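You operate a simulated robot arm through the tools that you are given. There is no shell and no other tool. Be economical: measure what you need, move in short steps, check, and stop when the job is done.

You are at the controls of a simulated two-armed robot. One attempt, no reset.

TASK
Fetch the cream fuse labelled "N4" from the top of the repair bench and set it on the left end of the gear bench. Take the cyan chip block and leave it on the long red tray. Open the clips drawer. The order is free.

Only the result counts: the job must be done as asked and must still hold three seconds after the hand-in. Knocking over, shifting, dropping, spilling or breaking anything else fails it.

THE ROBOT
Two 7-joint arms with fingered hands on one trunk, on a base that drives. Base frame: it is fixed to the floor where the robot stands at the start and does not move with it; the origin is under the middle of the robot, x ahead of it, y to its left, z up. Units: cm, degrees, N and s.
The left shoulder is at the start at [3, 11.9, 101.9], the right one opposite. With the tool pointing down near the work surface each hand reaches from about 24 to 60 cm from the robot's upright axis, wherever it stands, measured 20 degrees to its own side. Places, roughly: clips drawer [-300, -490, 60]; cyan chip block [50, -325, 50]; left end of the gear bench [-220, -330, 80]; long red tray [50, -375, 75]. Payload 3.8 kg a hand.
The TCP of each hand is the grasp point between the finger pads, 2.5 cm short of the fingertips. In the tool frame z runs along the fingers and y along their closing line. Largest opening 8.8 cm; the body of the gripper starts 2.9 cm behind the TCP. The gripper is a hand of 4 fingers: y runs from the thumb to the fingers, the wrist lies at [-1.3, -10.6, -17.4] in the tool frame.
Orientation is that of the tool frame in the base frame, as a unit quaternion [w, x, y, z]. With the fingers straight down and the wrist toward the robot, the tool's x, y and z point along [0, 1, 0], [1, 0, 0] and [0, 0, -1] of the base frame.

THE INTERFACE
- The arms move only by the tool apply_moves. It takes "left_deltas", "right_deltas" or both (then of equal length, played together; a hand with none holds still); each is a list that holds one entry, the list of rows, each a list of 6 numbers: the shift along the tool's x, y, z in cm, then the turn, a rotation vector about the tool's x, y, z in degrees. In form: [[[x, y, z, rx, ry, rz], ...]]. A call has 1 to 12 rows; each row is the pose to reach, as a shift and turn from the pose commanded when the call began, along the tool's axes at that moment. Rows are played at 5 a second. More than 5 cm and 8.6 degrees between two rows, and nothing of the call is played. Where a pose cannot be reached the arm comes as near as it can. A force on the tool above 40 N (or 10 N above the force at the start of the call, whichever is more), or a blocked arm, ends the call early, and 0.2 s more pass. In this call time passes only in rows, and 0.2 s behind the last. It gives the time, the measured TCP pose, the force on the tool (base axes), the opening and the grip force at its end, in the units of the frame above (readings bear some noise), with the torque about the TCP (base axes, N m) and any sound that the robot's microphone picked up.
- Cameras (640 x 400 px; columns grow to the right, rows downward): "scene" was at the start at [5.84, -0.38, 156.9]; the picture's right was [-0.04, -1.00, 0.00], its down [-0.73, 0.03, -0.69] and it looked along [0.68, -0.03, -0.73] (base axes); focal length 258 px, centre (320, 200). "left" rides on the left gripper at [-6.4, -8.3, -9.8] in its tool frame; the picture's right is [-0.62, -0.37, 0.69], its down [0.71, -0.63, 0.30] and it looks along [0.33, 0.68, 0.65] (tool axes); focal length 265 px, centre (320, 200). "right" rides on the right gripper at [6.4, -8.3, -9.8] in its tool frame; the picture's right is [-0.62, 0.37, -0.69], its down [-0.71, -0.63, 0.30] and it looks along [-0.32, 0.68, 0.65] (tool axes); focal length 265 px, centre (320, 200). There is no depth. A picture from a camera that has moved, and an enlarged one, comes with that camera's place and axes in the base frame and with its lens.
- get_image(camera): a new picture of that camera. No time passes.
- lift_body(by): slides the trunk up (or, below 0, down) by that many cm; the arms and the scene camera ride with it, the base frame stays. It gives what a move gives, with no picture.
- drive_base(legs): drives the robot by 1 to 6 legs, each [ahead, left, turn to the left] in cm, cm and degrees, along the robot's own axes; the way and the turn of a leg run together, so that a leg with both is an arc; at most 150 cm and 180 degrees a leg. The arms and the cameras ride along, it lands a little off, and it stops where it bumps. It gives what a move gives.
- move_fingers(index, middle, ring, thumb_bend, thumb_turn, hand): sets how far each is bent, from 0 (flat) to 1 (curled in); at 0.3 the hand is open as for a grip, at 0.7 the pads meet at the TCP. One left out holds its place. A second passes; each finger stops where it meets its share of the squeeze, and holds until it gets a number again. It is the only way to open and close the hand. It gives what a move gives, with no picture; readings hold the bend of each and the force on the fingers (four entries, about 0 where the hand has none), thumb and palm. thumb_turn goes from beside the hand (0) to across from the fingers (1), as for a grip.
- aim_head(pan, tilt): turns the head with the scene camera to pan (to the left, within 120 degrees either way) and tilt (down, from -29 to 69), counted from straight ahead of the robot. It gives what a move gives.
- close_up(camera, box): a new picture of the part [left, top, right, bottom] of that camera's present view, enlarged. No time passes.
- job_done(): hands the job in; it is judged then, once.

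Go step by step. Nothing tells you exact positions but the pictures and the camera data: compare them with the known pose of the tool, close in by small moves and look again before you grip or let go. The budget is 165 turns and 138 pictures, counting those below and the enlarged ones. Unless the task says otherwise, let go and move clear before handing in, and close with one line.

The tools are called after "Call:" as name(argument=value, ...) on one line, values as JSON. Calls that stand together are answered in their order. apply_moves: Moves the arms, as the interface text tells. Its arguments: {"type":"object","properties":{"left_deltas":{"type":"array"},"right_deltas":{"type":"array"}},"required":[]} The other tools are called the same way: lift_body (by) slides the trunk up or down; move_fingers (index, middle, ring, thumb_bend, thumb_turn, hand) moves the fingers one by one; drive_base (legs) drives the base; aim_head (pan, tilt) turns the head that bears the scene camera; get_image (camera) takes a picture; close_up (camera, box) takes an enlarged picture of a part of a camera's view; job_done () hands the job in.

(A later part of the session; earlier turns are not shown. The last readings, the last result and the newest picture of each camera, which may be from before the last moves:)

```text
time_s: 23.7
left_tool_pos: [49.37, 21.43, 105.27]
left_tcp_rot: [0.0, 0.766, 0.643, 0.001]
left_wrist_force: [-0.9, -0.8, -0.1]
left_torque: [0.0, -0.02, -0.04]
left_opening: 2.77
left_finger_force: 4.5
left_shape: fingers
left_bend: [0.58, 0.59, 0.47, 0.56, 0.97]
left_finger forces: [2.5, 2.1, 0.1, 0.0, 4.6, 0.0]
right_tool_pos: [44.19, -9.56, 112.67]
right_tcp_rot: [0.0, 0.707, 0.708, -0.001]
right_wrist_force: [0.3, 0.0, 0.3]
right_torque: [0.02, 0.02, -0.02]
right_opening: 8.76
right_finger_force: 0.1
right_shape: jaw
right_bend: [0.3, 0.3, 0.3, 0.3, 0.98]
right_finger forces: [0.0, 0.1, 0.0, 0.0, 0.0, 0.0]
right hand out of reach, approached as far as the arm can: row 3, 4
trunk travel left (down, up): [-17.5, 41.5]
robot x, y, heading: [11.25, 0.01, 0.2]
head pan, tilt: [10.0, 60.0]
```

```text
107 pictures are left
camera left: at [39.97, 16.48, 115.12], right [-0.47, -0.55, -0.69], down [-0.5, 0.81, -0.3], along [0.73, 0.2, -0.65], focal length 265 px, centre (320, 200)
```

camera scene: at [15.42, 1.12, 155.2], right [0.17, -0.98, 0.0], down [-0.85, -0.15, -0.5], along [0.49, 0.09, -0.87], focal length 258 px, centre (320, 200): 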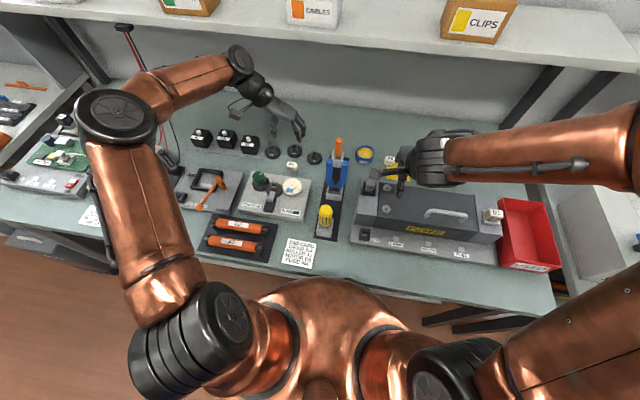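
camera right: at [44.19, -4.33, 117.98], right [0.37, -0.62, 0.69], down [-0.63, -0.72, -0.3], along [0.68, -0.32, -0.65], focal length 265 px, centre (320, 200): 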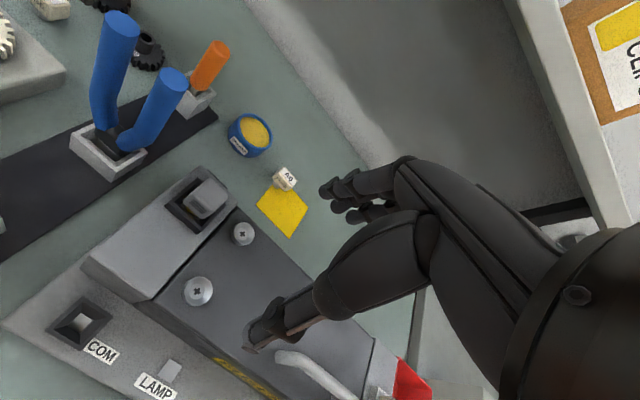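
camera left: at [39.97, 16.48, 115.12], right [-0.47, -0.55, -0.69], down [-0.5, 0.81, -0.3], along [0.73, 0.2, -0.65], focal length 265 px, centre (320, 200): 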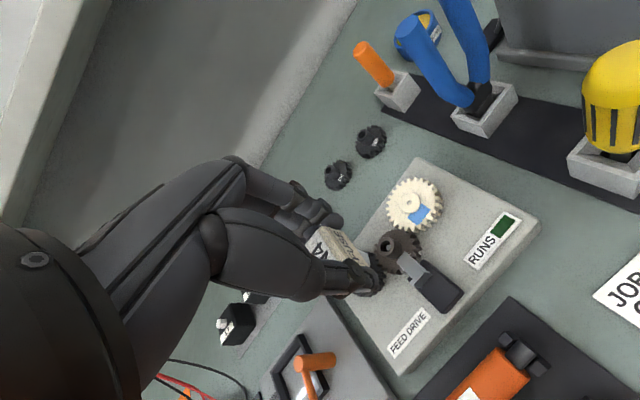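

The fuse is secure. I'll look around the room with the head before driving.

Call:
aim_head(pan=-110, tilt=20)

Call:
get_image(camera="scene")

Call:
aim_head(pan=-55, tilt=25)

Call:
get_image(camera="scene")

```text
time_s: 25.7
left_tool_pos: [49.47, 21.37, 105.17]
left_tcp_rot: [0.001, 0.765, 0.644, -0.001]
left_wrist_force: [0.8, 0.2, -0.3]
left_torque: [-0.02, 0.01, -0.03]
left_opening: 2.76
left_finger_force: 5.0
left_shape: fingers
left_bend: [0.58, 0.59, 0.47, 0.56, 0.97]
left_finger forces: [2.5, 2.0, 0.0, 0.1, 4.7, 0.0]
right_tool_pos: [44.32, -9.63, 112.76]
right_tcp_rot: [0.0, 0.706, 0.709, 0.0]
right_wrist_force: [0.2, 0.9, 0.5]
right_torque: [-0.01, -0.02, 0.01]
right_opening: 8.75
right_finger_force: 0.0
right_shape: jaw
right_bend: [0.3, 0.3, 0.3, 0.3, 0.98]
right_finger forces: [0.0, 0.0, 0.0, 0.1, 0.0, 0.1]
trunk travel left (down, up): [-17.5, 41.5]
robot x, y, heading: [10.92, -0.06, 0.1]
head pan, tilt: [-110.0, 20.0]
```

```text
106 pictures are left
camera scene: at [5.64, -8.8, 161.02], right [-0.94, 0.34, 0.0], down [0.12, 0.32, -0.94], along [-0.32, -0.88, -0.34], focal length 258 px, centre (320, 200)
```

scene: 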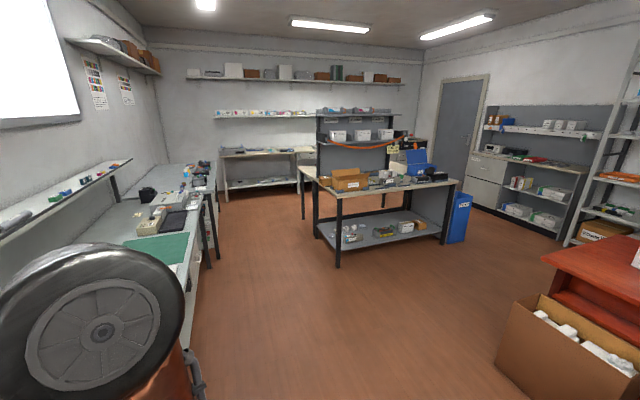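

```text
time_s: 27.0
left_tool_pos: [49.52, 21.46, 105.29]
left_tcp_rot: [0.0, 0.766, 0.643, 0.0]
left_wrist_force: [0.0, 0.7, -0.2]
left_torque: [0.01, 0.02, 0.0]
left_opening: 2.76
left_finger_force: 4.0
left_shape: fingers
left_bend: [0.58, 0.59, 0.47, 0.56, 0.97]
left_finger forces: [2.5, 2.0, 0.0, 0.1, 4.8, 0.0]
right_tool_pos: [44.36, -9.6, 112.76]
right_tcp_rot: [-0.001, 0.706, 0.708, 0.0]
right_wrist_force: [-0.2, 0.2, 0.4]
right_torque: [0.01, 0.01, -0.01]
right_opening: 8.76
right_finger_force: 0.0
right_shape: jaw
right_bend: [0.3, 0.3, 0.3, 0.3, 0.98]
right_finger forces: [0.0, 0.0, 0.1, 0.1, 0.1, 0.0]
trunk travel left (down, up): [-17.5, 41.5]
robot x, y, heading: [11.21, -0.04, -0.1]
head pan, tilt: [-55.0, 25.0]
```

```text
105 pictures are left
camera scene: at [14.09, -7.59, 160.21], right [-0.82, -0.57, 0.0], down [-0.24, 0.35, -0.91], along [0.52, -0.74, -0.42], focal length 258 px, centre (320, 200)
```

scene: 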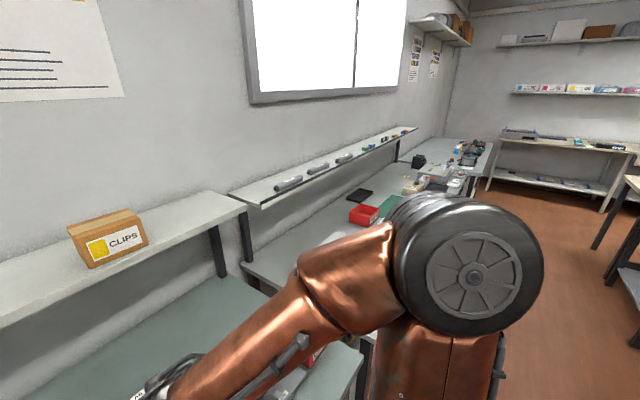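

The room has wall benches along x≈32 and up, an island starting near (-94, -225), and back benches near y≈-480. I'll back off, turn right and drive along the wall benches.

Call:
drive_base(legs=[[-45, 0, 0], [0, 0, -90], [120, 0, 0]])

Call:
aim_head(pan=15, tilt=25)

Call:
get_image(camera="scene")

```text
time_s: 39.2
left_tool_pos: [-13.5, -159.97, 105.24]
left_tcp_rot: [0.0, 0.996, -0.09, 0.0]
left_wrist_force: [0.2, 0.8, 0.9]
left_torque: [-0.01, -0.02, -0.02]
left_opening: 2.74
left_finger_force: 4.1
left_shape: fingers
left_bend: [0.58, 0.59, 0.47, 0.56, 0.97]
left_finger forces: [2.3, 2.0, 0.0, 0.0, 4.5, 0.1]
right_tool_pos: [-44.43, -154.65, 112.7]
right_tcp_rot: [-0.002, 1.0, -0.004, 0.0]
right_wrist_force: [-0.5, 0.5, -0.8]
right_torque: [0.02, 0.0, -0.02]
right_opening: 8.77
right_finger_force: 0.0
right_shape: jaw
right_bend: [0.3, 0.3, 0.3, 0.3, 0.98]
right_finger forces: [0.1, 0.1, 0.1, 0.1, 0.0, 0.0]
trunk travel left (down, up): [-17.5, 41.5]
robot x, y, heading: [-34.27, -121.46, -90.3]
head pan, tilt: [-55.0, 25.0]
```

```text
time_s: 40.7
left_tool_pos: [-13.36, -160.09, 105.15]
left_tcp_rot: [0.0, 0.996, -0.091, 0.0]
left_wrist_force: [0.3, -0.4, 0.3]
left_torque: [0.03, -0.05, 0.02]
left_opening: 2.76
left_finger_force: 4.3
left_shape: fingers
left_bend: [0.58, 0.59, 0.47, 0.56, 0.97]
left_finger forces: [2.3, 2.0, 0.1, 0.1, 4.4, 0.0]
right_tool_pos: [-44.42, -154.56, 112.81]
right_tcp_rot: [-0.001, 1.0, -0.004, 0.001]
right_wrist_force: [-0.4, -0.9, -0.2]
right_torque: [-0.02, 0.02, 0.01]
right_opening: 8.76
right_finger_force: 0.2
right_shape: jaw
right_bend: [0.3, 0.3, 0.3, 0.3, 0.98]
right_finger forces: [0.0, 0.0, 0.0, 0.1, 0.0, 0.0]
trunk travel left (down, up): [-17.5, 41.5]
robot x, y, heading: [-34.13, -121.41, -90.5]
head pan, tilt: [15.0, 25.0]
```

```text
104 pictures are left
camera scene: at [-32.34, -128.35, 160.21], right [-0.97, -0.25, 0.0], down [-0.11, 0.41, -0.91], along [0.23, -0.88, -0.42], focal length 258 px, centre (320, 200)
```

scene: 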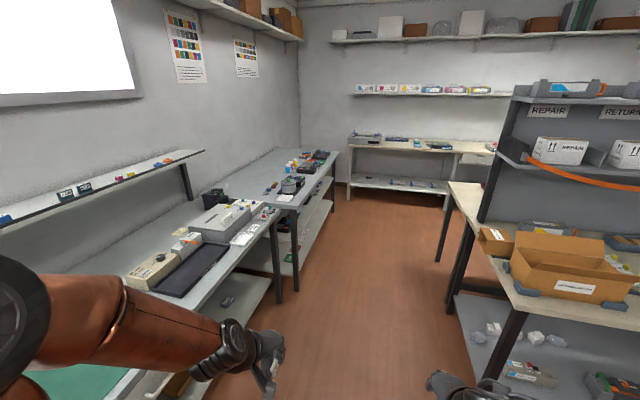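

Call:
close_up(camera="scene", box=[220, 130, 360, 290])

Call:
close_up(camera="scene", box=[330, 60, 640, 260])

```text
2.50 times, centred on (290, 210) of scene
camera zoom: at [-32.34, -128.35, 160.21], right [-0.97, -0.25, 0.0], down [-0.11, 0.41, -0.91], along [0.23, -0.88, -0.42], focal length 644 px, centre (395, 175)
```

zoom: 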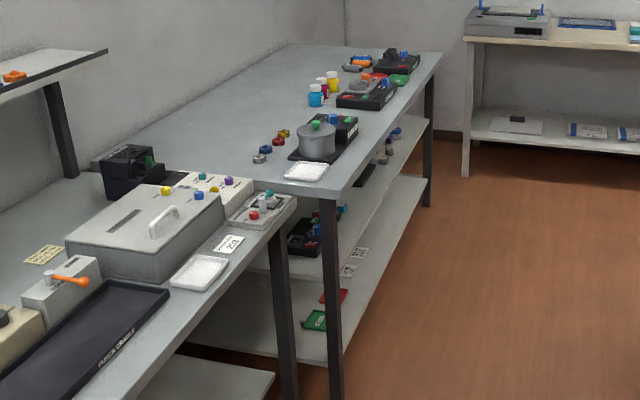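

```text
2.00 times, centred on (485, 160) of scene
camera zoom: at [-32.34, -128.35, 160.21], right [-0.97, -0.25, 0.0], down [-0.11, 0.41, -0.91], along [0.23, -0.88, -0.42], focal length 515 px, centre (-10, 280)
```

zoom: 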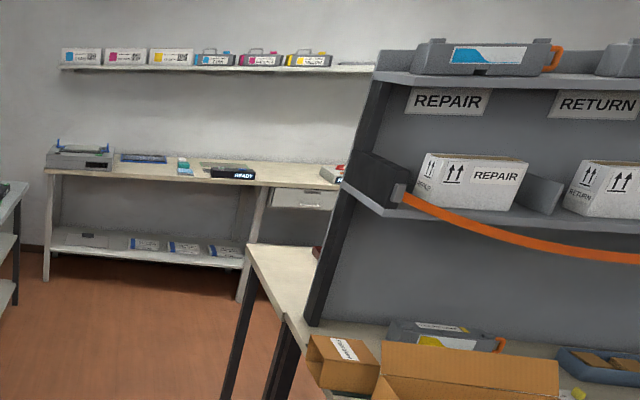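

The corner bench, with its chip stations and lower shelves, starts near (29, -286). I'll drive alongside it and turn to face it.

Call:
drive_base(legs=[[150, 0, 0], [65, 0, 0], [0, 0, 90]])

Call:
aim_head(pan=0, tilt=45)

Call:
get_image(camera="scene")

```text
time_s: 55.0
left_tool_pos: [4.61, -316.29, 105.2]
left_tcp_rot: [0.0, 0.779, 0.628, 0.0]
left_wrist_force: [0.4, -0.5, -0.6]
left_torque: [0.02, 0.01, -0.05]
left_opening: 2.7
left_finger_force: 4.2
left_shape: fingers
left_bend: [0.58, 0.6, 0.47, 0.56, 0.97]
left_finger forces: [2.0, 1.9, 0.0, 0.0, 4.2, 0.0]
right_tool_pos: [-1.59, -347.09, 112.78]
right_tcp_rot: [-0.001, 0.721, 0.693, 0.0]
right_wrist_force: [0.3, -0.7, -0.1]
right_torque: [-0.01, -0.01, 0.0]
right_opening: 8.76
right_finger_force: 0.2
right_shape: jaw
right_bend: [0.3, 0.3, 0.3, 0.3, 0.98]
right_finger forces: [0.0, 0.1, 0.0, 0.1, 0.0, 0.0]
trunk travel left (down, up): [-17.5, 41.5]
robot x, y, heading: [-34.42, -336.08, -2.4]
head pan, tilt: [15.0, 25.0]
```

```text
time_s: 55.9
left_tool_pos: [4.7, -316.19, 105.27]
left_tcp_rot: [0.0, 0.778, 0.628, 0.0]
left_wrist_force: [-0.4, 0.0, -1.1]
left_torque: [0.0, -0.01, -0.02]
left_opening: 2.75
left_finger_force: 4.7
left_shape: fingers
left_bend: [0.58, 0.6, 0.47, 0.56, 0.97]
left_finger forces: [2.1, 1.9, 0.0, 0.0, 4.2, 0.0]
right_tool_pos: [-1.67, -347.03, 112.65]
right_tcp_rot: [0.0, 0.721, 0.693, 0.0]
right_wrist_force: [-0.4, 0.5, -1.8]
right_torque: [-0.02, 0.01, 0.01]
right_opening: 8.75
right_finger_force: 0.0
right_shape: jaw
right_bend: [0.3, 0.3, 0.3, 0.3, 0.98]
right_finger forces: [0.0, 0.1, 0.0, 0.0, 0.0, 0.0]
trunk travel left (down, up): [-17.5, 41.5]
robot x, y, heading: [-34.39, -335.92, -2.3]
head pan, tilt: [0.0, 45.0]
```

```text
101 pictures are left
camera scene: at [-28.68, -336.36, 157.16], right [-0.04, -1.0, 0.0], down [-0.71, 0.03, -0.71], along [0.71, -0.03, -0.71], focal length 258 px, centre (320, 200)
```

scene: 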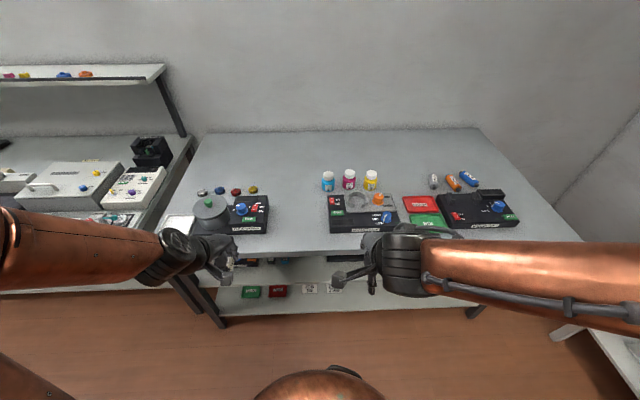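

Call:
close_up(camera="scene", box=[320, 160, 530, 250])

Call:
close_up(camera="scene", box=[180, 170, 360, 310])

```text
3.05 times, centred on (425, 205) of scene
camera zoom: at [-28.68, -336.36, 157.16], right [-0.04, -1.0, 0.0], down [-0.71, 0.03, -0.71], along [0.71, -0.03, -0.71], focal length 785 px, centre (0, 185)
```

zoom: 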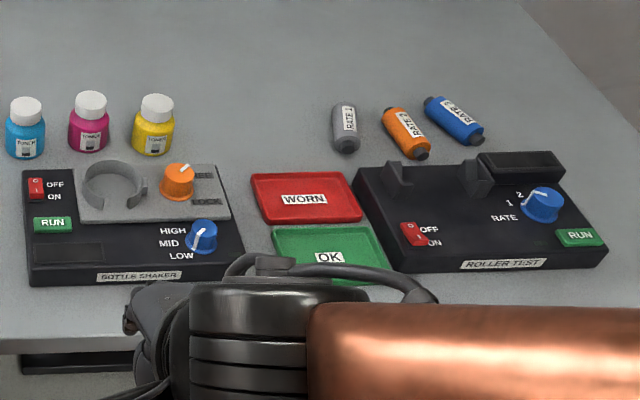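

```text
2.86 times, centred on (270, 240) of scene
camera zoom: at [-28.68, -336.36, 157.16], right [-0.04, -1.0, 0.0], down [-0.71, 0.03, -0.71], along [0.71, -0.03, -0.71], focal length 736 px, centre (463, 86)
```

zoom: 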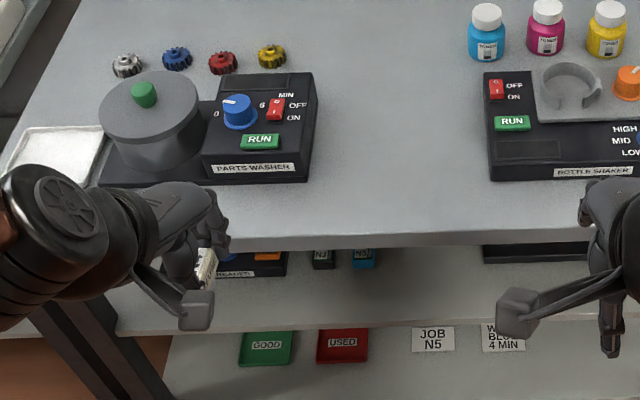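

The cyan chip block appears to be the one labelled N5 on the middle shelf (z≈50, about 14 cm behind the bench edge). The red "WORN" tray on the bench top matches the given tray location. I'll lower the trunk to see under the bench top.

Call:
lift_body(by=-16)

Call:
aim_head(pan=5, tilt=50)

Call:
get_image(camera="scene")

Call:
get_image(camera="right")

```text
time_s: 57.7
left_tool_pos: [4.66, -316.24, 89.26]
left_tcp_rot: [0.001, 0.779, 0.628, 0.001]
left_wrist_force: [0.0, 0.5, -0.6]
left_torque: [0.0, 0.01, 0.0]
left_opening: 2.72
left_finger_force: 4.0
left_shape: fingers
left_bend: [0.58, 0.6, 0.47, 0.56, 0.97]
left_finger forces: [2.0, 1.9, 0.0, 0.0, 4.2, 0.0]
right_tool_pos: [-1.77, -347.01, 96.77]
right_tcp_rot: [-0.001, 0.721, 0.693, -0.001]
right_wrist_force: [0.0, -0.4, 0.0]
right_torque: [0.01, 0.0, -0.02]
right_opening: 8.76
right_finger_force: 0.0
right_shape: jaw
right_bend: [0.3, 0.3, 0.3, 0.3, 0.98]
right_finger forces: [0.0, 0.0, 0.1, 0.0, 0.0, 0.1]
trunk travel left (down, up): [-1.5, 57.5]
robot x, y, heading: [-34.32, -335.9, -2.1]
head pan, tilt: [0.0, 45.0]
```

```text
time_s: 58.4
left_tool_pos: [4.65, -316.26, 89.33]
left_tcp_rot: [0.0, 0.778, 0.628, 0.0]
left_wrist_force: [-0.2, 0.6, -0.7]
left_torque: [0.0, -0.01, 0.0]
left_opening: 2.72
left_finger_force: 3.9
left_shape: fingers
left_bend: [0.58, 0.6, 0.47, 0.56, 0.97]
left_finger forces: [2.2, 1.9, 0.0, 0.0, 4.3, 0.0]
right_tool_pos: [-1.65, -347.07, 96.74]
right_tcp_rot: [-0.001, 0.721, 0.693, 0.0]
right_wrist_force: [0.0, 0.5, 0.2]
right_torque: [0.0, 0.02, 0.01]
right_opening: 8.77
right_finger_force: 0.1
right_shape: jaw
right_bend: [0.3, 0.3, 0.3, 0.3, 0.98]
right_finger forces: [0.1, 0.0, 0.0, 0.0, 0.1, 0.0]
trunk travel left (down, up): [-1.5, 57.5]
robot x, y, heading: [-34.48, -336.1, -2.3]
head pan, tilt: [5.0, 50.0]
```

```text
98 pictures are left
camera scene: at [-29.12, -335.69, 140.46], right [0.05, -1.0, 0.0], down [-0.77, -0.04, -0.64], along [0.64, 0.03, -0.77], focal length 258 px, centre (320, 200)
```

scene: 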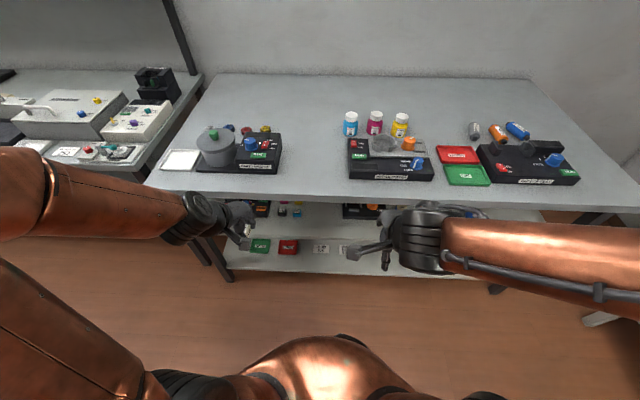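

```text
97 pictures are left
camera right: at [-9.75, -340.28, 106.61], right [0.35, -0.63, 0.69], down [-0.66, -0.69, -0.3], along [0.67, -0.35, -0.66], focal length 265 px, centre (320, 200)
```

right: 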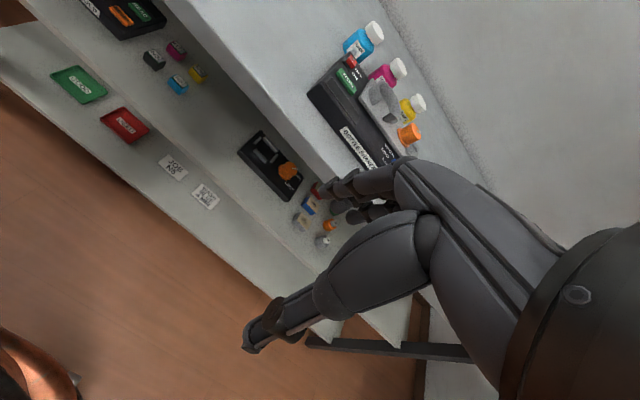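

Four small blocks sit on the middle shelf. I'll zoom in on them, and on the red trays.

Call:
close_up(camera="right", box=[60, 0, 260, 150])

Call:
close_up(camera="scene", box=[220, 180, 400, 280])

Call:
close_up(camera="scene", box=[330, 100, 590, 200])

```text
2.67 times, centred on (160, 75) of right
camera zoom: at [-9.75, -340.28, 106.61], right [0.35, -0.63, 0.69], down [-0.66, -0.69, -0.3], along [0.67, -0.35, -0.66], focal length 708 px, centre (747, 533)
```

zoom: 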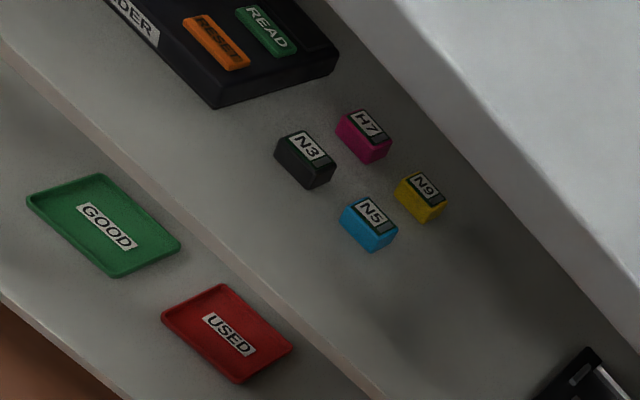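

```text
3.56 times, centred on (310, 230) of scene
camera zoom: at [-29.12, -335.69, 140.46], right [0.05, -1.0, 0.0], down [-0.77, -0.04, -0.64], along [0.64, 0.03, -0.77], focal length 916 px, centre (356, 93)
```

zoom: 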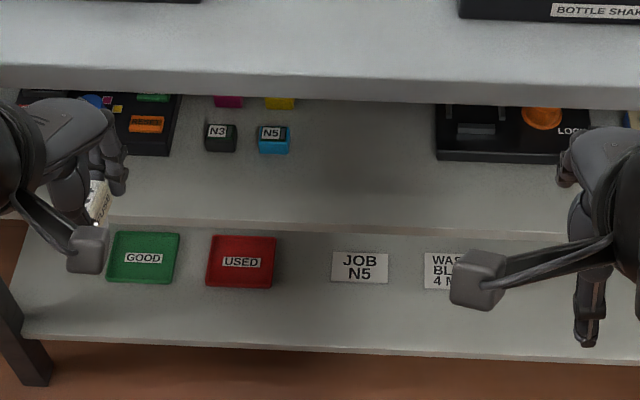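

```text
2.46 times, centred on (460, 150) of scene
camera zoom: at [-29.12, -335.69, 140.46], right [0.05, -1.0, 0.0], down [-0.77, -0.04, -0.64], along [0.64, 0.03, -0.77], focal length 634 px, centre (-25, 323)
```

zoom: 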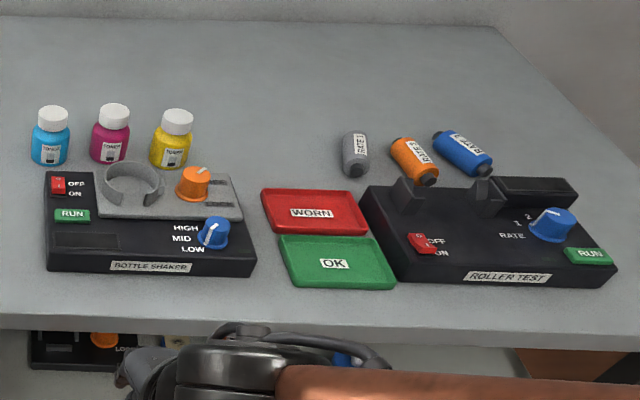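

The cyan block N5 sits at about (36.2, -323, top 54.4), well inside the shelf with about 4 cm of free space around it. I'll shift left to line up the right hand, raise the left hand holding the fuse, and lower and pitch the right hand in front of the bench.

Call:
drive_base(legs=[[0, 28, 2.3]])

Call:
apply_moves(left_deltas=[[[0, 0, -4, 0, 0, 0], [0, 0, -8, 0, 0, 0], [0, 0, -12, 0, 0, 0], [0, 0, -16, 0, 0, 0], [0, 0, -20, 0, 0, 0], [0, 0, -20, 0, 0, 0], [0, 0, -20, 0, 0, 0], [0, 0, -20, 0, 0, 0]]], right_deltas=[[[-1, 1, 4, 0, 0, 0], [-2, 2, 8, 0, 0, 0], [-3, 4, 12, 0, 0, 0], [-4, 6, 16, 0, 0, 0], [-4, 6, 20, 0, 0, 0], [-4, 6, 24, 0, 0, 0], [-4, 6, 28, -5, 0, 0], [-4, 6, 30, -10, 0, 0]]])

Call:
get_image(camera="scene")

```text
time_s: 60.3
left_tool_pos: [4.22, -286.54, 89.32]
left_tcp_rot: [0.0, 0.765, 0.645, 0.0]
left_wrist_force: [-0.1, 0.4, 0.5]
left_torque: [0.02, 0.0, 0.02]
left_opening: 2.74
left_finger_force: 4.7
left_shape: fingers
left_bend: [0.58, 0.6, 0.47, 0.56, 0.97]
left_finger forces: [2.1, 1.9, 0.0, 0.0, 4.2, 0.0]
right_tool_pos: [-0.92, -317.59, 96.58]
right_tcp_rot: [-0.001, 0.706, 0.709, -0.002]
right_wrist_force: [-0.1, -0.1, -0.1]
right_torque: [-0.04, 0.02, -0.01]
right_opening: 8.77
right_finger_force: 0.1
right_shape: jaw
right_bend: [0.3, 0.3, 0.3, 0.3, 0.98]
right_finger forces: [0.0, 0.0, 0.0, 0.0, 0.0, 0.1]
trunk travel left (down, up): [-1.5, 57.5]
robot x, y, heading: [-34.36, -308.29, 0.3]
head pan, tilt: [5.0, 50.0]
```

```text
time_s: 62.1
left_tool_pos: [4.27, -286.51, 109.25]
left_tcp_rot: [0.0, 0.764, 0.646, 0.0]
left_wrist_force: [-0.3, 0.4, -0.3]
left_torque: [0.02, 0.03, 0.02]
left_opening: 2.69
left_finger_force: 4.5
left_shape: fingers
left_bend: [0.58, 0.6, 0.47, 0.56, 0.97]
left_finger forces: [2.0, 1.8, 0.0, 0.0, 4.0, 0.0]
left hand out of reach, approached as far as the arm can: row 1
right_tool_pos: [5.13, -321.57, 68.79]
right_tcp_rot: [0.032, 0.705, 0.708, 0.03]
right_wrist_force: [-0.9, -0.7, -0.6]
right_torque: [0.05, 0.02, -0.02]
right_opening: 8.77
right_finger_force: 0.0
right_shape: jaw
right_bend: [0.3, 0.3, 0.3, 0.3, 0.98]
right_finger forces: [0.0, 0.0, 0.0, 0.0, 0.1, 0.1]
right hand out of reach, approached as far as the arm can: row 1, 2, 3, 8
trunk travel left (down, up): [-1.5, 57.5]
robot x, y, heading: [-34.36, -307.67, 0.2]
head pan, tilt: [5.0, 50.0]
```

```text
93 pictures are left
camera scene: at [-28.7, -307.41, 140.46], right [0.09, -1.0, 0.0], down [-0.76, -0.07, -0.64], along [0.64, 0.06, -0.77], focal length 258 px, centre (320, 200)
```

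scene: 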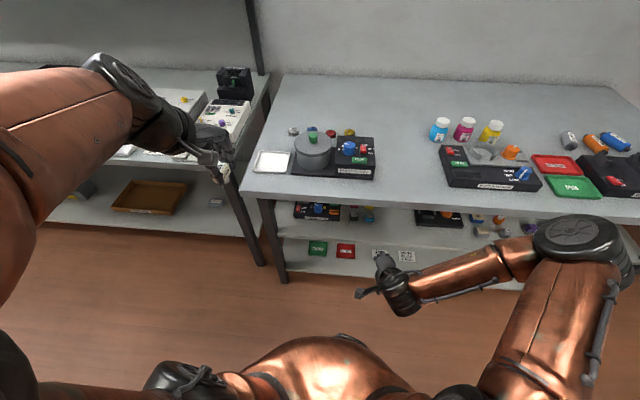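

The right arm is folded too close, so the elbow sticks out. I'll back the base off 14 cm and extend the arm further ahead while lowering it.

Call:
drive_base(legs=[[-14, 0, 0]])

Call:
apply_moves(right_deltas=[[[0, 4, 0, 0, 0, 0], [0, 8, 0, 0, 0, 0], [0, 12, 1, 0, 0, 0], [0, 15, 4, -4, 0, 0], [0, 16, 7, -8, 0, 0], [0, 16, 9, -10, 0, 0]]])

Call:
get_image(camera="scene")

```text
time_s: 63.4
left_tool_pos: [-9.52, -286.71, 109.15]
left_tcp_rot: [-0.001, 0.764, 0.645, 0.001]
left_wrist_force: [-0.3, -0.1, -1.0]
left_torque: [0.0, -0.01, -0.02]
left_opening: 2.69
left_finger_force: 3.7
left_shape: fingers
left_bend: [0.58, 0.6, 0.47, 0.56, 0.97]
left_finger forces: [1.8, 1.8, 0.0, 0.1, 4.0, 0.1]
right_tool_pos: [-8.78, -321.69, 68.7]
right_tcp_rot: [0.031, 0.703, 0.709, 0.03]
right_wrist_force: [0.0, -0.8, -0.8]
right_torque: [-0.02, -0.02, 0.0]
right_opening: 8.79
right_finger_force: 0.0
right_shape: jaw
right_bend: [0.3, 0.3, 0.3, 0.3, 0.98]
right_finger forces: [0.0, 0.0, 0.0, 0.1, 0.1, 0.1]
trunk travel left (down, up): [-1.5, 57.5]
robot x, y, heading: [-47.83, -308.32, 0.6]
head pan, tilt: [5.0, 50.0]
```

```text
time_s: 64.8
left_tool_pos: [-9.49, -286.7, 109.16]
left_tcp_rot: [0.001, 0.764, 0.645, 0.0]
left_wrist_force: [0.2, 0.2, -0.6]
left_torque: [-0.01, -0.01, -0.03]
left_opening: 2.68
left_finger_force: 4.0
left_shape: fingers
left_bend: [0.58, 0.6, 0.47, 0.56, 0.97]
left_finger forces: [1.9, 1.8, 0.0, 0.0, 4.0, 0.0]
right_tool_pos: [7.87, -322.28, 64.58]
right_tcp_rot: [0.071, 0.702, 0.705, 0.071]
right_wrist_force: [0.9, -0.4, -0.9]
right_torque: [-0.02, -0.01, -0.05]
right_opening: 8.78
right_finger_force: 0.1
right_shape: jaw
right_bend: [0.3, 0.3, 0.3, 0.3, 0.98]
right_finger forces: [0.0, 0.0, 0.0, 0.0, 0.0, 0.1]
right hand out of reach, approached as far as the arm can: row 5, 6
trunk travel left (down, up): [-1.5, 57.5]
robot x, y, heading: [-47.96, -308.36, 0.5]
head pan, tilt: [5.0, 50.0]
```

```text
92 pictures are left
camera scene: at [-42.4, -307.59, 140.46], right [0.09, -1.0, 0.0], down [-0.76, -0.07, -0.64], along [0.64, 0.06, -0.77], focal length 258 px, centre (320, 200)
```

scene: 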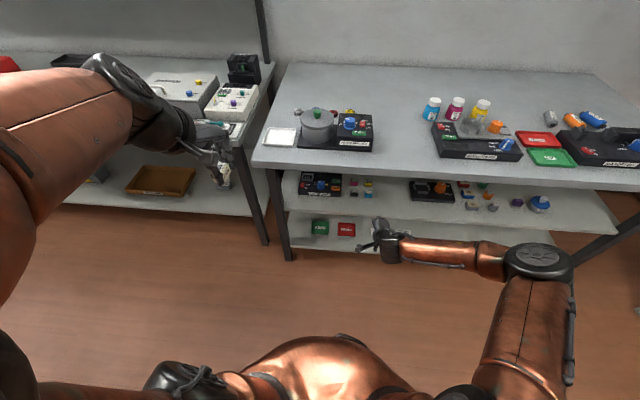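

The limit comes from the wrist being forced 90° to the forearm. A side grip suits this arm better: fingers on the left, tool pitched forward, wrist trailing behind under the bench edge. I'll reposition the base and turn the hand.

Call:
drive_base(legs=[[-9, -13, 0]])

Call:
apply_moves(right_deltas=[[[0, 0, 0, 0, 0, -8], [0, 0, 0, 0, 0, -16], [0, 0, 0, 0, 0, -24], [0, 0, 0, 0, 0, -32], [0, 0, 0, 0, 0, -40], [0, 0, 0, 0, 0, -48], [0, 0, 0, 0, 0, -56], [0, 0, 0, 0, 0, -64], [0, 0, 0, 0, 0, -72], [0, 0, 0, 0, 0, -80], [0, 0, 0, 0, 0, -88], [0, 0, 0, 0, 0, -90]]])

Call:
get_image(camera="scene")

```text
time_s: 66.2
left_tool_pos: [-18.33, -300.1, 109.23]
left_tcp_rot: [0.0, 0.764, 0.645, 0.002]
left_wrist_force: [0.7, -0.2, 0.0]
left_torque: [0.02, -0.03, 0.0]
left_opening: 2.67
left_finger_force: 3.8
left_shape: fingers
left_bend: [0.58, 0.6, 0.47, 0.56, 0.97]
left_finger forces: [1.9, 1.8, 0.0, 0.0, 4.1, 0.1]
right_tool_pos: [-1.16, -335.57, 64.66]
right_tcp_rot: [0.071, 0.702, 0.705, 0.071]
right_wrist_force: [-0.2, -0.3, 1.4]
right_torque: [-0.01, 0.0, -0.01]
right_opening: 8.78
right_finger_force: 0.0
right_shape: jaw
right_bend: [0.3, 0.3, 0.3, 0.3, 0.98]
right_finger forces: [0.0, 0.1, 0.1, 0.0, 0.1, 0.0]
trunk travel left (down, up): [-1.5, 57.5]
robot x, y, heading: [-56.8, -321.23, 0.8]
head pan, tilt: [5.0, 50.0]
```

```text
time_s: 68.8
left_tool_pos: [-18.24, -299.98, 109.23]
left_tcp_rot: [0.0, 0.764, 0.645, 0.0]
left_wrist_force: [0.5, -1.0, -0.4]
left_torque: [0.0, 0.0, -0.02]
left_opening: 2.66
left_finger_force: 4.1
left_shape: fingers
left_bend: [0.58, 0.6, 0.47, 0.56, 0.97]
left_finger forces: [1.9, 1.9, 0.1, 0.1, 4.1, 0.0]
right_tool_pos: [-0.99, -335.51, 64.66]
right_tcp_rot: [0.101, -0.003, 0.995, -0.001]
right_wrist_force: [0.4, 0.1, 0.9]
right_torque: [0.0, 0.0, 0.0]
right_opening: 8.77
right_finger_force: 0.1
right_shape: jaw
right_bend: [0.3, 0.3, 0.3, 0.3, 0.98]
right_finger forces: [0.0, 0.0, 0.0, 0.0, 0.0, 0.0]
trunk travel left (down, up): [-1.5, 57.5]
robot x, y, heading: [-56.82, -321.48, 0.5]
head pan, tilt: [5.0, 50.0]
```

```text
91 pictures are left
camera scene: at [-51.27, -320.78, 140.46], right [0.09, -1.0, 0.0], down [-0.76, -0.07, -0.64], along [0.64, 0.06, -0.77], focal length 258 px, centre (320, 200)
```

scene: 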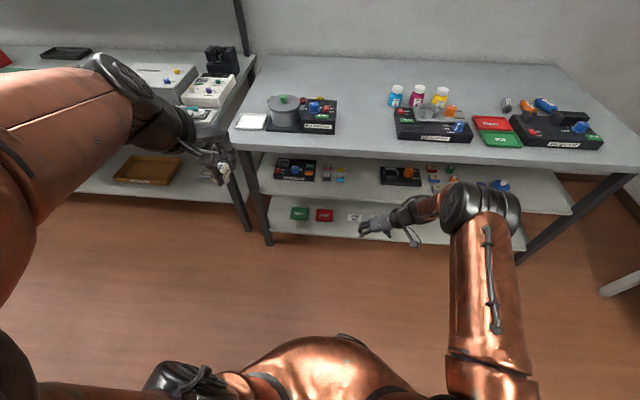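

That turned freely. Now I'll pitch the tool forward to about 30° below horizontal and bring it to the pre-insert pose in front of the shelf.

Call:
apply_moves(right_deltas=[[[-1.2, 1.7, 0.7, 0, -8, 0], [-2.4, 3.4, 1.5, 0, -16, 0], [-3.6, 5.1, 3, 0, -24, 0], [-4.8, 6.8, 5, 0, -32, 0], [-6, 8.5, 7, 0, -40, 0], [-7.2, 10.2, 9, 0, -48, 0], [-8.3, 12, 10.5, 0, -48, 0], [-8.3, 12, 10.5, 0, -48, 0]]])

Call:
get_image(camera="scene")

Call:
get_image(camera="right")

```text
time_s: 70.6
left_tool_pos: [-18.21, -299.91, 109.23]
left_tcp_rot: [0.0, 0.764, 0.645, 0.001]
left_wrist_force: [0.2, 0.8, -0.8]
left_torque: [0.01, 0.01, 0.0]
left_opening: 2.7
left_finger_force: 4.2
left_shape: fingers
left_bend: [0.58, 0.6, 0.47, 0.56, 0.97]
left_finger forces: [1.9, 1.9, 0.0, 0.0, 4.0, 0.0]
right_tool_pos: [9.03, -323.63, 55.99]
right_tcp_rot: [0.496, -0.002, 0.868, 0.0]
right_wrist_force: [0.1, -0.1, -0.1]
right_torque: [-0.01, 0.03, 0.01]
right_opening: 8.77
right_finger_force: 0.0
right_shape: jaw
right_bend: [0.3, 0.3, 0.3, 0.3, 0.98]
right_finger forces: [0.1, 0.1, 0.1, 0.0, 0.0, 0.0]
trunk travel left (down, up): [-1.5, 57.5]
robot x, y, heading: [-57.1, -321.57, 0.1]
head pan, tilt: [5.0, 50.0]
```

```text
90 pictures are left
camera scene: at [-51.27, -320.79, 140.46], right [0.09, -1.0, 0.0], down [-0.76, -0.07, -0.64], along [0.64, 0.06, -0.77], focal length 258 px, centre (320, 200)
```

scene: 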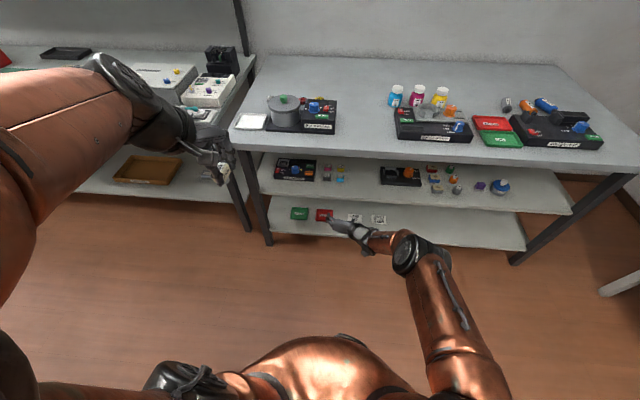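

```text
89 pictures are left
camera right: at [-2.76, -331.9, 55.54], right [-0.28, 0.37, 0.89], down [0.63, -0.63, 0.46], along [0.73, 0.69, -0.05], focal length 265 px, centre (320, 200)
```

right: 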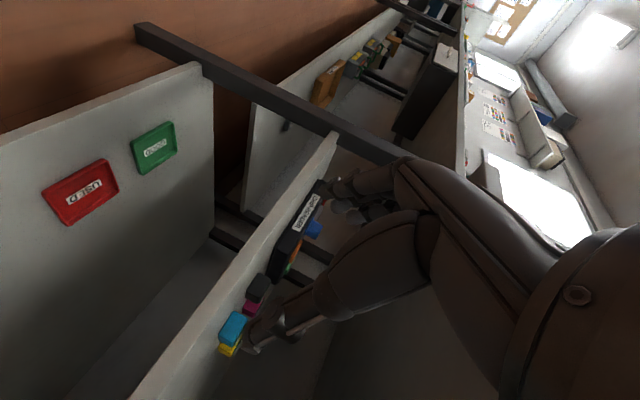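

The arm is now compact and the reach is good. I'll zoom on the block from both cameras to refine its position.

Call:
close_up(camera="right", box=[180, 260, 320, 365])

Call:
close_up(camera="scene", box=[290, 145, 390, 220])

```text
3.81 times, centred on (250, 312) of right
camera zoom: at [-2.76, -331.9, 55.54], right [-0.28, 0.37, 0.89], down [0.63, -0.63, 0.46], along [0.73, 0.69, -0.05], focal length 1011 px, centre (587, -229)
```

zoom: 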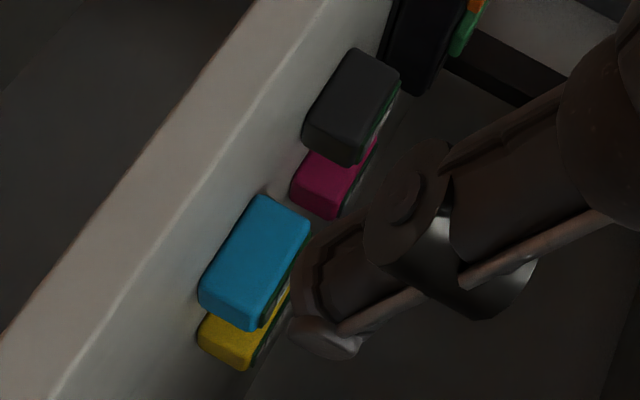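

```text
5.33 times, centred on (340, 182) of scene
camera zoom: at [-51.27, -320.79, 140.46], right [0.09, -1.0, 0.0], down [-0.76, -0.07, -0.64], along [0.64, 0.06, -0.77], focal length 1374 px, centre (213, 293)
```

zoom: 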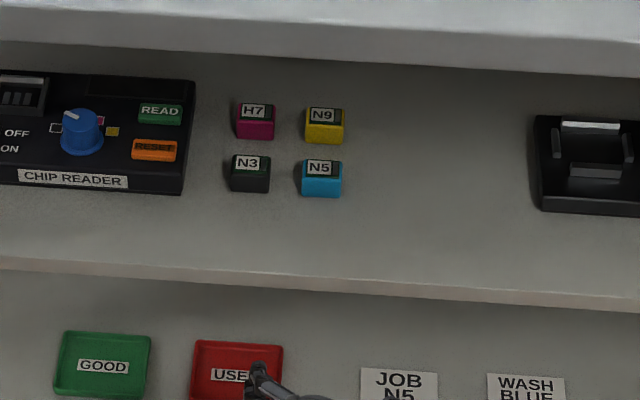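

The block is about 3.6 wide × 2.3 deep × 2.2 tall, centred near (37.2, -322.6, 51.4). A front/back grip with the tool nearly down suits it better, and the elbow is now low enough, so I'll rotate the hand to that orientation while outside the shelf.

Call:
apply_moves(right_deltas=[[[0.2, -0.9, 0.2, 2.93, 2.93, 7.07], [0.3, -1.7, 0.4, 5.87, 5.87, 14.15], [0.5, -2.6, 0.6, 8.8, 8.8, 21.2], [0.7, -3.5, 0.8, 11.7, 11.7, 28.3], [0.8, -4.3, 1.1, 14.7, 14.7, 35.4], [1.0, -5.2, 1.3, 17.6, 17.6, 42.5], [1.2, -6.1, 1.5, 20.5, 20.5, 49.5], [1.3, -6.9, 1.7, 23.5, 23.5, 56.6], [1.5, -7.8, 1.9, 26.4, 26.4, 63.7], [1.7, -8.7, 2.1, 29.3, 29.3, 70.8], [1.8, -9.5, 2.3, 32.3, 32.3, 77.8], [2.0, -10.4, 2.5, 35.2, 35.2, 84.9]]])

Call:
get_image(camera="scene")

Call:
get_image(camera="right")

```text
time_s: 73.2
left_tool_pos: [-18.14, -299.98, 109.19]
left_tcp_rot: [0.0, 0.765, 0.644, 0.0]
left_wrist_force: [0.7, 0.2, -0.8]
left_torque: [0.02, 0.0, -0.02]
left_opening: 2.67
left_finger_force: 4.2
left_shape: fingers
left_bend: [0.58, 0.6, 0.47, 0.56, 0.97]
left_finger forces: [1.9, 1.8, 0.0, 0.0, 4.0, 0.1]
right_tool_pos: [10.3, -333.8, 53.02]
right_tcp_rot: [0.088, 0.701, 0.702, 0.09]
right_wrist_force: [0.1, -0.1, 0.6]
right_torque: [0.01, 0.01, -0.05]
right_opening: 8.79
right_finger_force: 0.0
right_shape: jaw
right_bend: [0.3, 0.3, 0.3, 0.3, 0.98]
right_finger forces: [0.0, 0.0, 0.0, 0.0, 0.0, 0.0]
trunk travel left (down, up): [-1.5, 57.5]
robot x, y, heading: [-56.78, -321.46, 0.1]
head pan, tilt: [5.0, 50.0]
```

```text
86 pictures are left
camera scene: at [-51.27, -320.78, 140.46], right [0.09, -1.0, 0.0], down [-0.76, -0.07, -0.64], along [0.64, 0.06, -0.77], focal length 258 px, centre (320, 200)
```

scene: 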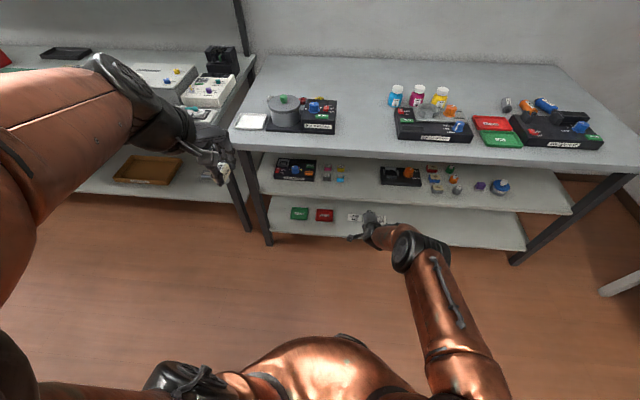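

```text
85 pictures are left
camera right: at [-0.26, -327.48, 60.56], right [0.19, -0.62, 0.76], down [-0.53, -0.71, -0.45], along [0.83, -0.32, -0.46], focal length 265 px, centre (320, 200)
```

right: 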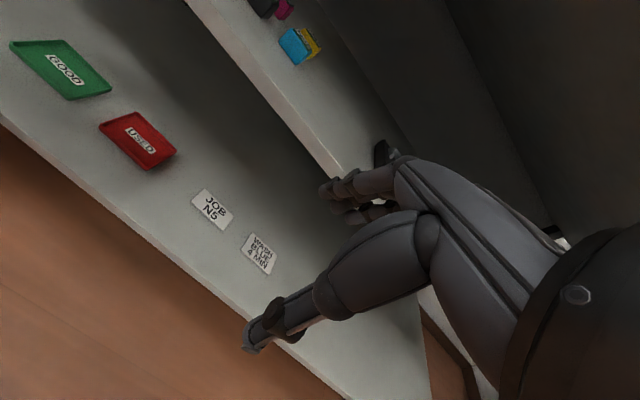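

The arm kept its compact shape. I'll pre-narrow the fingers, raise slightly, and drive in so the hand comes in over the block.

Call:
move_fingers(hand="right", index=0.44, middle=0.44, ring=0.44, thumb_bend=0.44)

Call:
apply_moves(right_deltas=[[[0, 0.5, -1.9, 0, 0, 0], [0, 1.2, -4.8, 0, 0, 0], [0, 1.2, -4.8, 0, 0, 0]]])

Call:
drive_base(legs=[[0, 11.2, 0], [18, 0, 0]])

Call:
get_image(camera="right")

Call:
get_image(camera="scene")

```text
time_s: 74.2
left_tool_pos: [-18.25, -299.87, 109.11]
left_tcp_rot: [0.0, 0.764, 0.645, 0.0]
left_wrist_force: [0.1, -0.1, 0.0]
left_torque: [-0.04, 0.05, 0.0]
left_opening: 2.68
left_finger_force: 4.1
left_shape: fingers
left_bend: [0.58, 0.6, 0.47, 0.56, 0.97]
left_finger forces: [1.9, 1.8, 0.1, 0.0, 4.0, 0.0]
right_tool_pos: [10.25, -333.84, 53.03]
right_tcp_rot: [0.09, 0.7, 0.702, 0.089]
right_wrist_force: [0.1, -0.4, -0.8]
right_torque: [0.01, -0.04, -0.02]
right_opening: 5.55
right_finger_force: 0.0
right_shape: fingers
right_bend: [0.44, 0.44, 0.44, 0.44, 0.98]
right_finger forces: [0.1, 0.0, 0.0, 0.1, 0.1, 0.0]
trunk travel left (down, up): [-1.5, 57.5]
robot x, y, heading: [-56.45, -321.54, 0.5]
head pan, tilt: [5.0, 50.0]
```

```text
time_s: 75.0
left_tool_pos: [-18.22, -299.97, 109.2]
left_tcp_rot: [0.0, 0.764, 0.645, 0.0]
left_wrist_force: [0.1, 0.5, 0.0]
left_torque: [-0.01, -0.02, 0.03]
left_opening: 2.67
left_finger_force: 4.1
left_shape: fingers
left_bend: [0.58, 0.6, 0.47, 0.56, 0.97]
left_finger forces: [1.9, 1.8, 0.1, 0.0, 4.0, 0.0]
right_tool_pos: [10.06, -333.92, 58.14]
right_tcp_rot: [0.09, 0.701, 0.702, 0.088]
right_wrist_force: [-0.3, -0.6, 0.1]
right_torque: [-0.04, 0.01, 0.01]
right_opening: 5.51
right_finger_force: 0.1
right_shape: fingers
right_bend: [0.44, 0.44, 0.44, 0.44, 0.98]
right_finger forces: [0.0, 0.0, 0.1, 0.0, 0.1, 0.0]
trunk travel left (down, up): [-1.5, 57.5]
robot x, y, heading: [-56.9, -321.47, -0.1]
head pan, tilt: [5.0, 50.0]
```

```text
time_s: 77.3
left_tool_pos: [-0.41, -288.57, 109.17]
left_tcp_rot: [0.0, 0.765, 0.645, 0.0]
left_wrist_force: [-0.4, 0.2, 0.0]
left_torque: [0.01, 0.02, 0.0]
left_opening: 2.67
left_finger_force: 3.8
left_shape: fingers
left_bend: [0.58, 0.6, 0.47, 0.56, 0.97]
left_finger forces: [1.9, 1.7, 0.1, 0.1, 4.0, 0.0]
right_tool_pos: [27.9, -322.59, 58.02]
right_tcp_rot: [0.089, 0.7, 0.703, 0.088]
right_wrist_force: [0.2, -0.7, -0.7]
right_torque: [0.02, 0.03, 0.01]
right_opening: 5.53
right_finger_force: 0.1
right_shape: fingers
right_bend: [0.44, 0.44, 0.44, 0.44, 0.98]
right_finger forces: [0.0, 0.0, 0.0, 0.1, 0.0, 0.1]
trunk travel left (down, up): [-1.5, 57.5]
robot x, y, heading: [-39.14, -309.93, 0.3]
head pan, tilt: [5.0, 50.0]
```

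```text
84 pictures are left
camera right: at [17.44, -316.19, 65.54], right [0.19, -0.62, 0.76], down [-0.53, -0.72, -0.45], along [0.83, -0.32, -0.46], focal length 265 px, centre (320, 200)
```

right: 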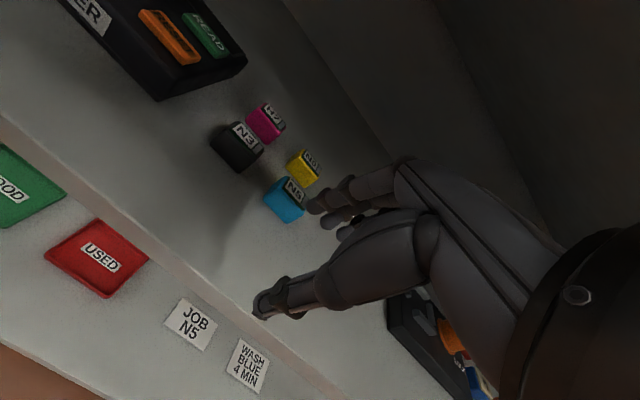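

```text
83 pictures are left
camera scene: at [-33.35, -309.47, 140.45], right [0.09, -1.0, 0.0], down [-0.76, -0.07, -0.64], along [0.64, 0.06, -0.77], focal length 258 px, centre (320, 200)
```

scene: 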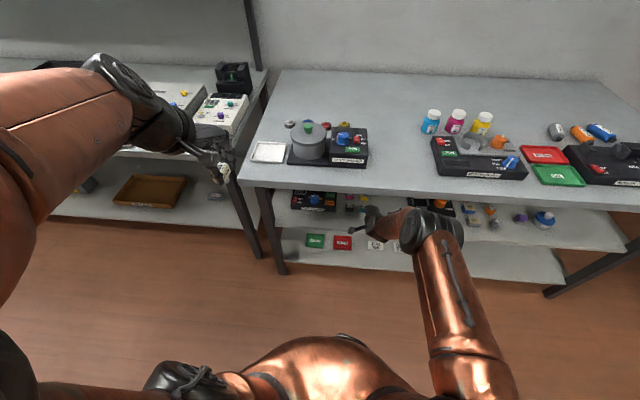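

Lined up well: the block is at about (37.4, -322.3) and the hand is at (27.9, -322.6). I'll drive in another 5 cm and check elbow clearance from the bench edge.

Call:
drive_base(legs=[[5, 0, 0]])

Call:
close_up(camera="scene", box=[300, 150, 540, 330])

Call:
get_image(camera="right")

```text
time_s: 78.3
left_tool_pos: [4.67, -288.61, 109.16]
left_tcp_rot: [0.0, 0.764, 0.645, 0.0]
left_wrist_force: [-0.4, -0.4, -0.6]
left_torque: [-0.01, 0.01, -0.01]
left_opening: 2.65
left_finger_force: 3.8
left_shape: fingers
left_bend: [0.58, 0.6, 0.47, 0.56, 0.97]
left_finger forces: [1.9, 1.7, 0.0, 0.0, 4.0, 0.0]
right_tool_pos: [33.03, -322.59, 58.15]
right_tcp_rot: [0.089, 0.701, 0.702, 0.089]
right_wrist_force: [0.2, -1.0, -0.4]
right_torque: [0.01, 0.0, 0.0]
right_opening: 5.54
right_finger_force: 0.1
right_shape: fingers
right_bend: [0.44, 0.44, 0.44, 0.44, 0.98]
right_finger forces: [0.0, 0.0, 0.0, 0.0, 0.0, 0.0]
trunk travel left (down, up): [-1.5, 57.5]
robot x, y, heading: [-34.1, -309.99, 0.2]
head pan, tilt: [5.0, 50.0]
```

```text
2.22 times, centred on (420, 240) of scene
camera zoom: at [-28.26, -309.45, 140.45], right [0.09, -1.0, 0.0], down [-0.76, -0.07, -0.64], along [0.64, 0.06, -0.77], focal length 573 px, centre (98, 111)
```

zoom: 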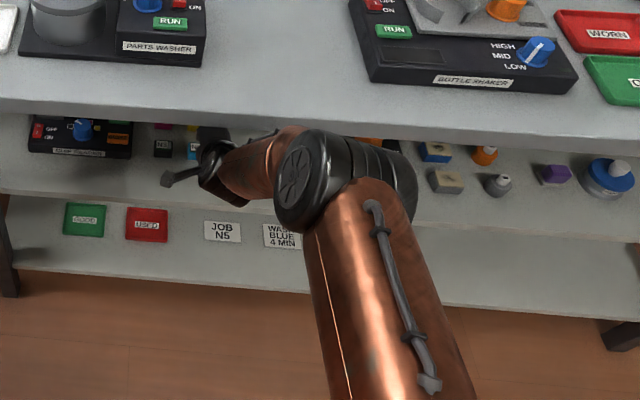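

```text
81 pictures are left
camera right: at [22.51, -316.19, 65.53], right [0.19, -0.62, 0.76], down [-0.53, -0.72, -0.45], along [0.83, -0.32, -0.46], focal length 265 px, centre (320, 200)
```

right: 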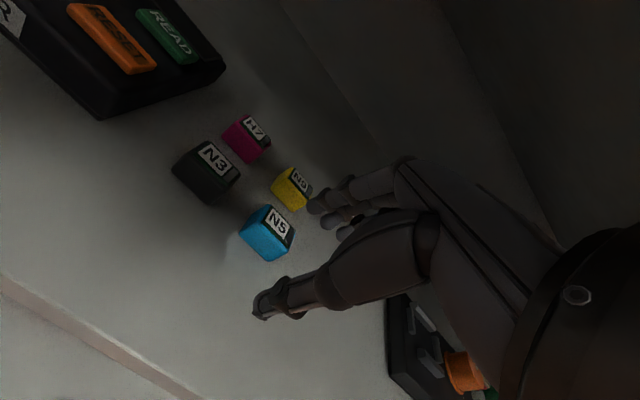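

The wrist joint ring is close to the bench's front edge (edge bottom at about x=23.5, z=77). I'll turn the left hand, still holding the fuse, so its camera views this clearance from the side.

Call:
apply_moves(left_deltas=[[[0, 0, 0, 0, 0, 8], [0, 0, 0, 0, 0, 16], [0, 0, 0, 0, 0, 24], [0, 0, 0, 0, 0, 32], [0, 0, 0, 0, 0, 40], [0, 0, 0, 0, 0, 48], [0, 0, 0, 0, 0, 56], [0, 0, 0, 0, 0, 64], [0, 0, 0, 0, 0, 72], [0, 0, 0, 0, 0, 80]]])

Call:
get_image(camera="left")

```text
time_s: 80.5
left_tool_pos: [4.49, -288.69, 109.1]
left_tcp_rot: [0.0, 1.0, 0.001, 0.0]
left_wrist_force: [0.7, -0.2, -0.6]
left_torque: [0.0, -0.03, 0.0]
left_opening: 2.67
left_finger_force: 3.7
left_shape: fingers
left_bend: [0.58, 0.6, 0.47, 0.57, 0.97]
left_finger forces: [1.8, 1.7, 0.0, 0.1, 3.9, 0.1]
right_tool_pos: [33.09, -322.69, 58.04]
right_tcp_rot: [0.089, 0.701, 0.702, 0.088]
right_wrist_force: [0.6, 0.9, 0.5]
right_torque: [0.0, 0.01, 0.0]
right_opening: 5.54
right_finger_force: 0.1
right_shape: fingers
right_bend: [0.44, 0.44, 0.44, 0.44, 0.98]
right_finger forces: [0.0, 0.0, 0.0, 0.1, 0.0, 0.1]
trunk travel left (down, up): [-1.5, 57.5]
robot x, y, heading: [-33.97, -310.12, 0.1]
head pan, tilt: [5.0, 50.0]
```

```text
80 pictures are left
camera left: at [-1.97, -280.28, 119.01], right [-0.62, 0.37, -0.69], down [0.71, 0.63, -0.3], along [0.33, -0.68, -0.65], focal length 265 px, centre (320, 200)
```

left: 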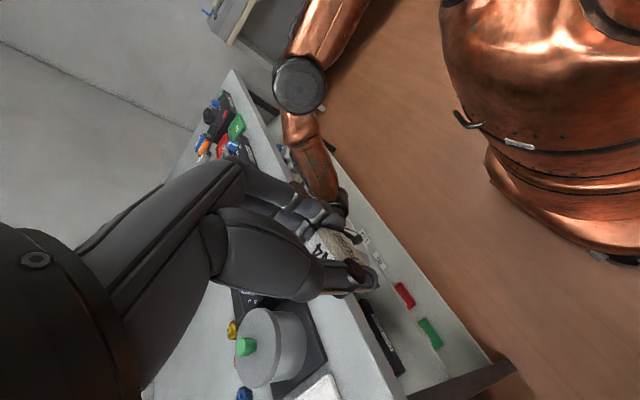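

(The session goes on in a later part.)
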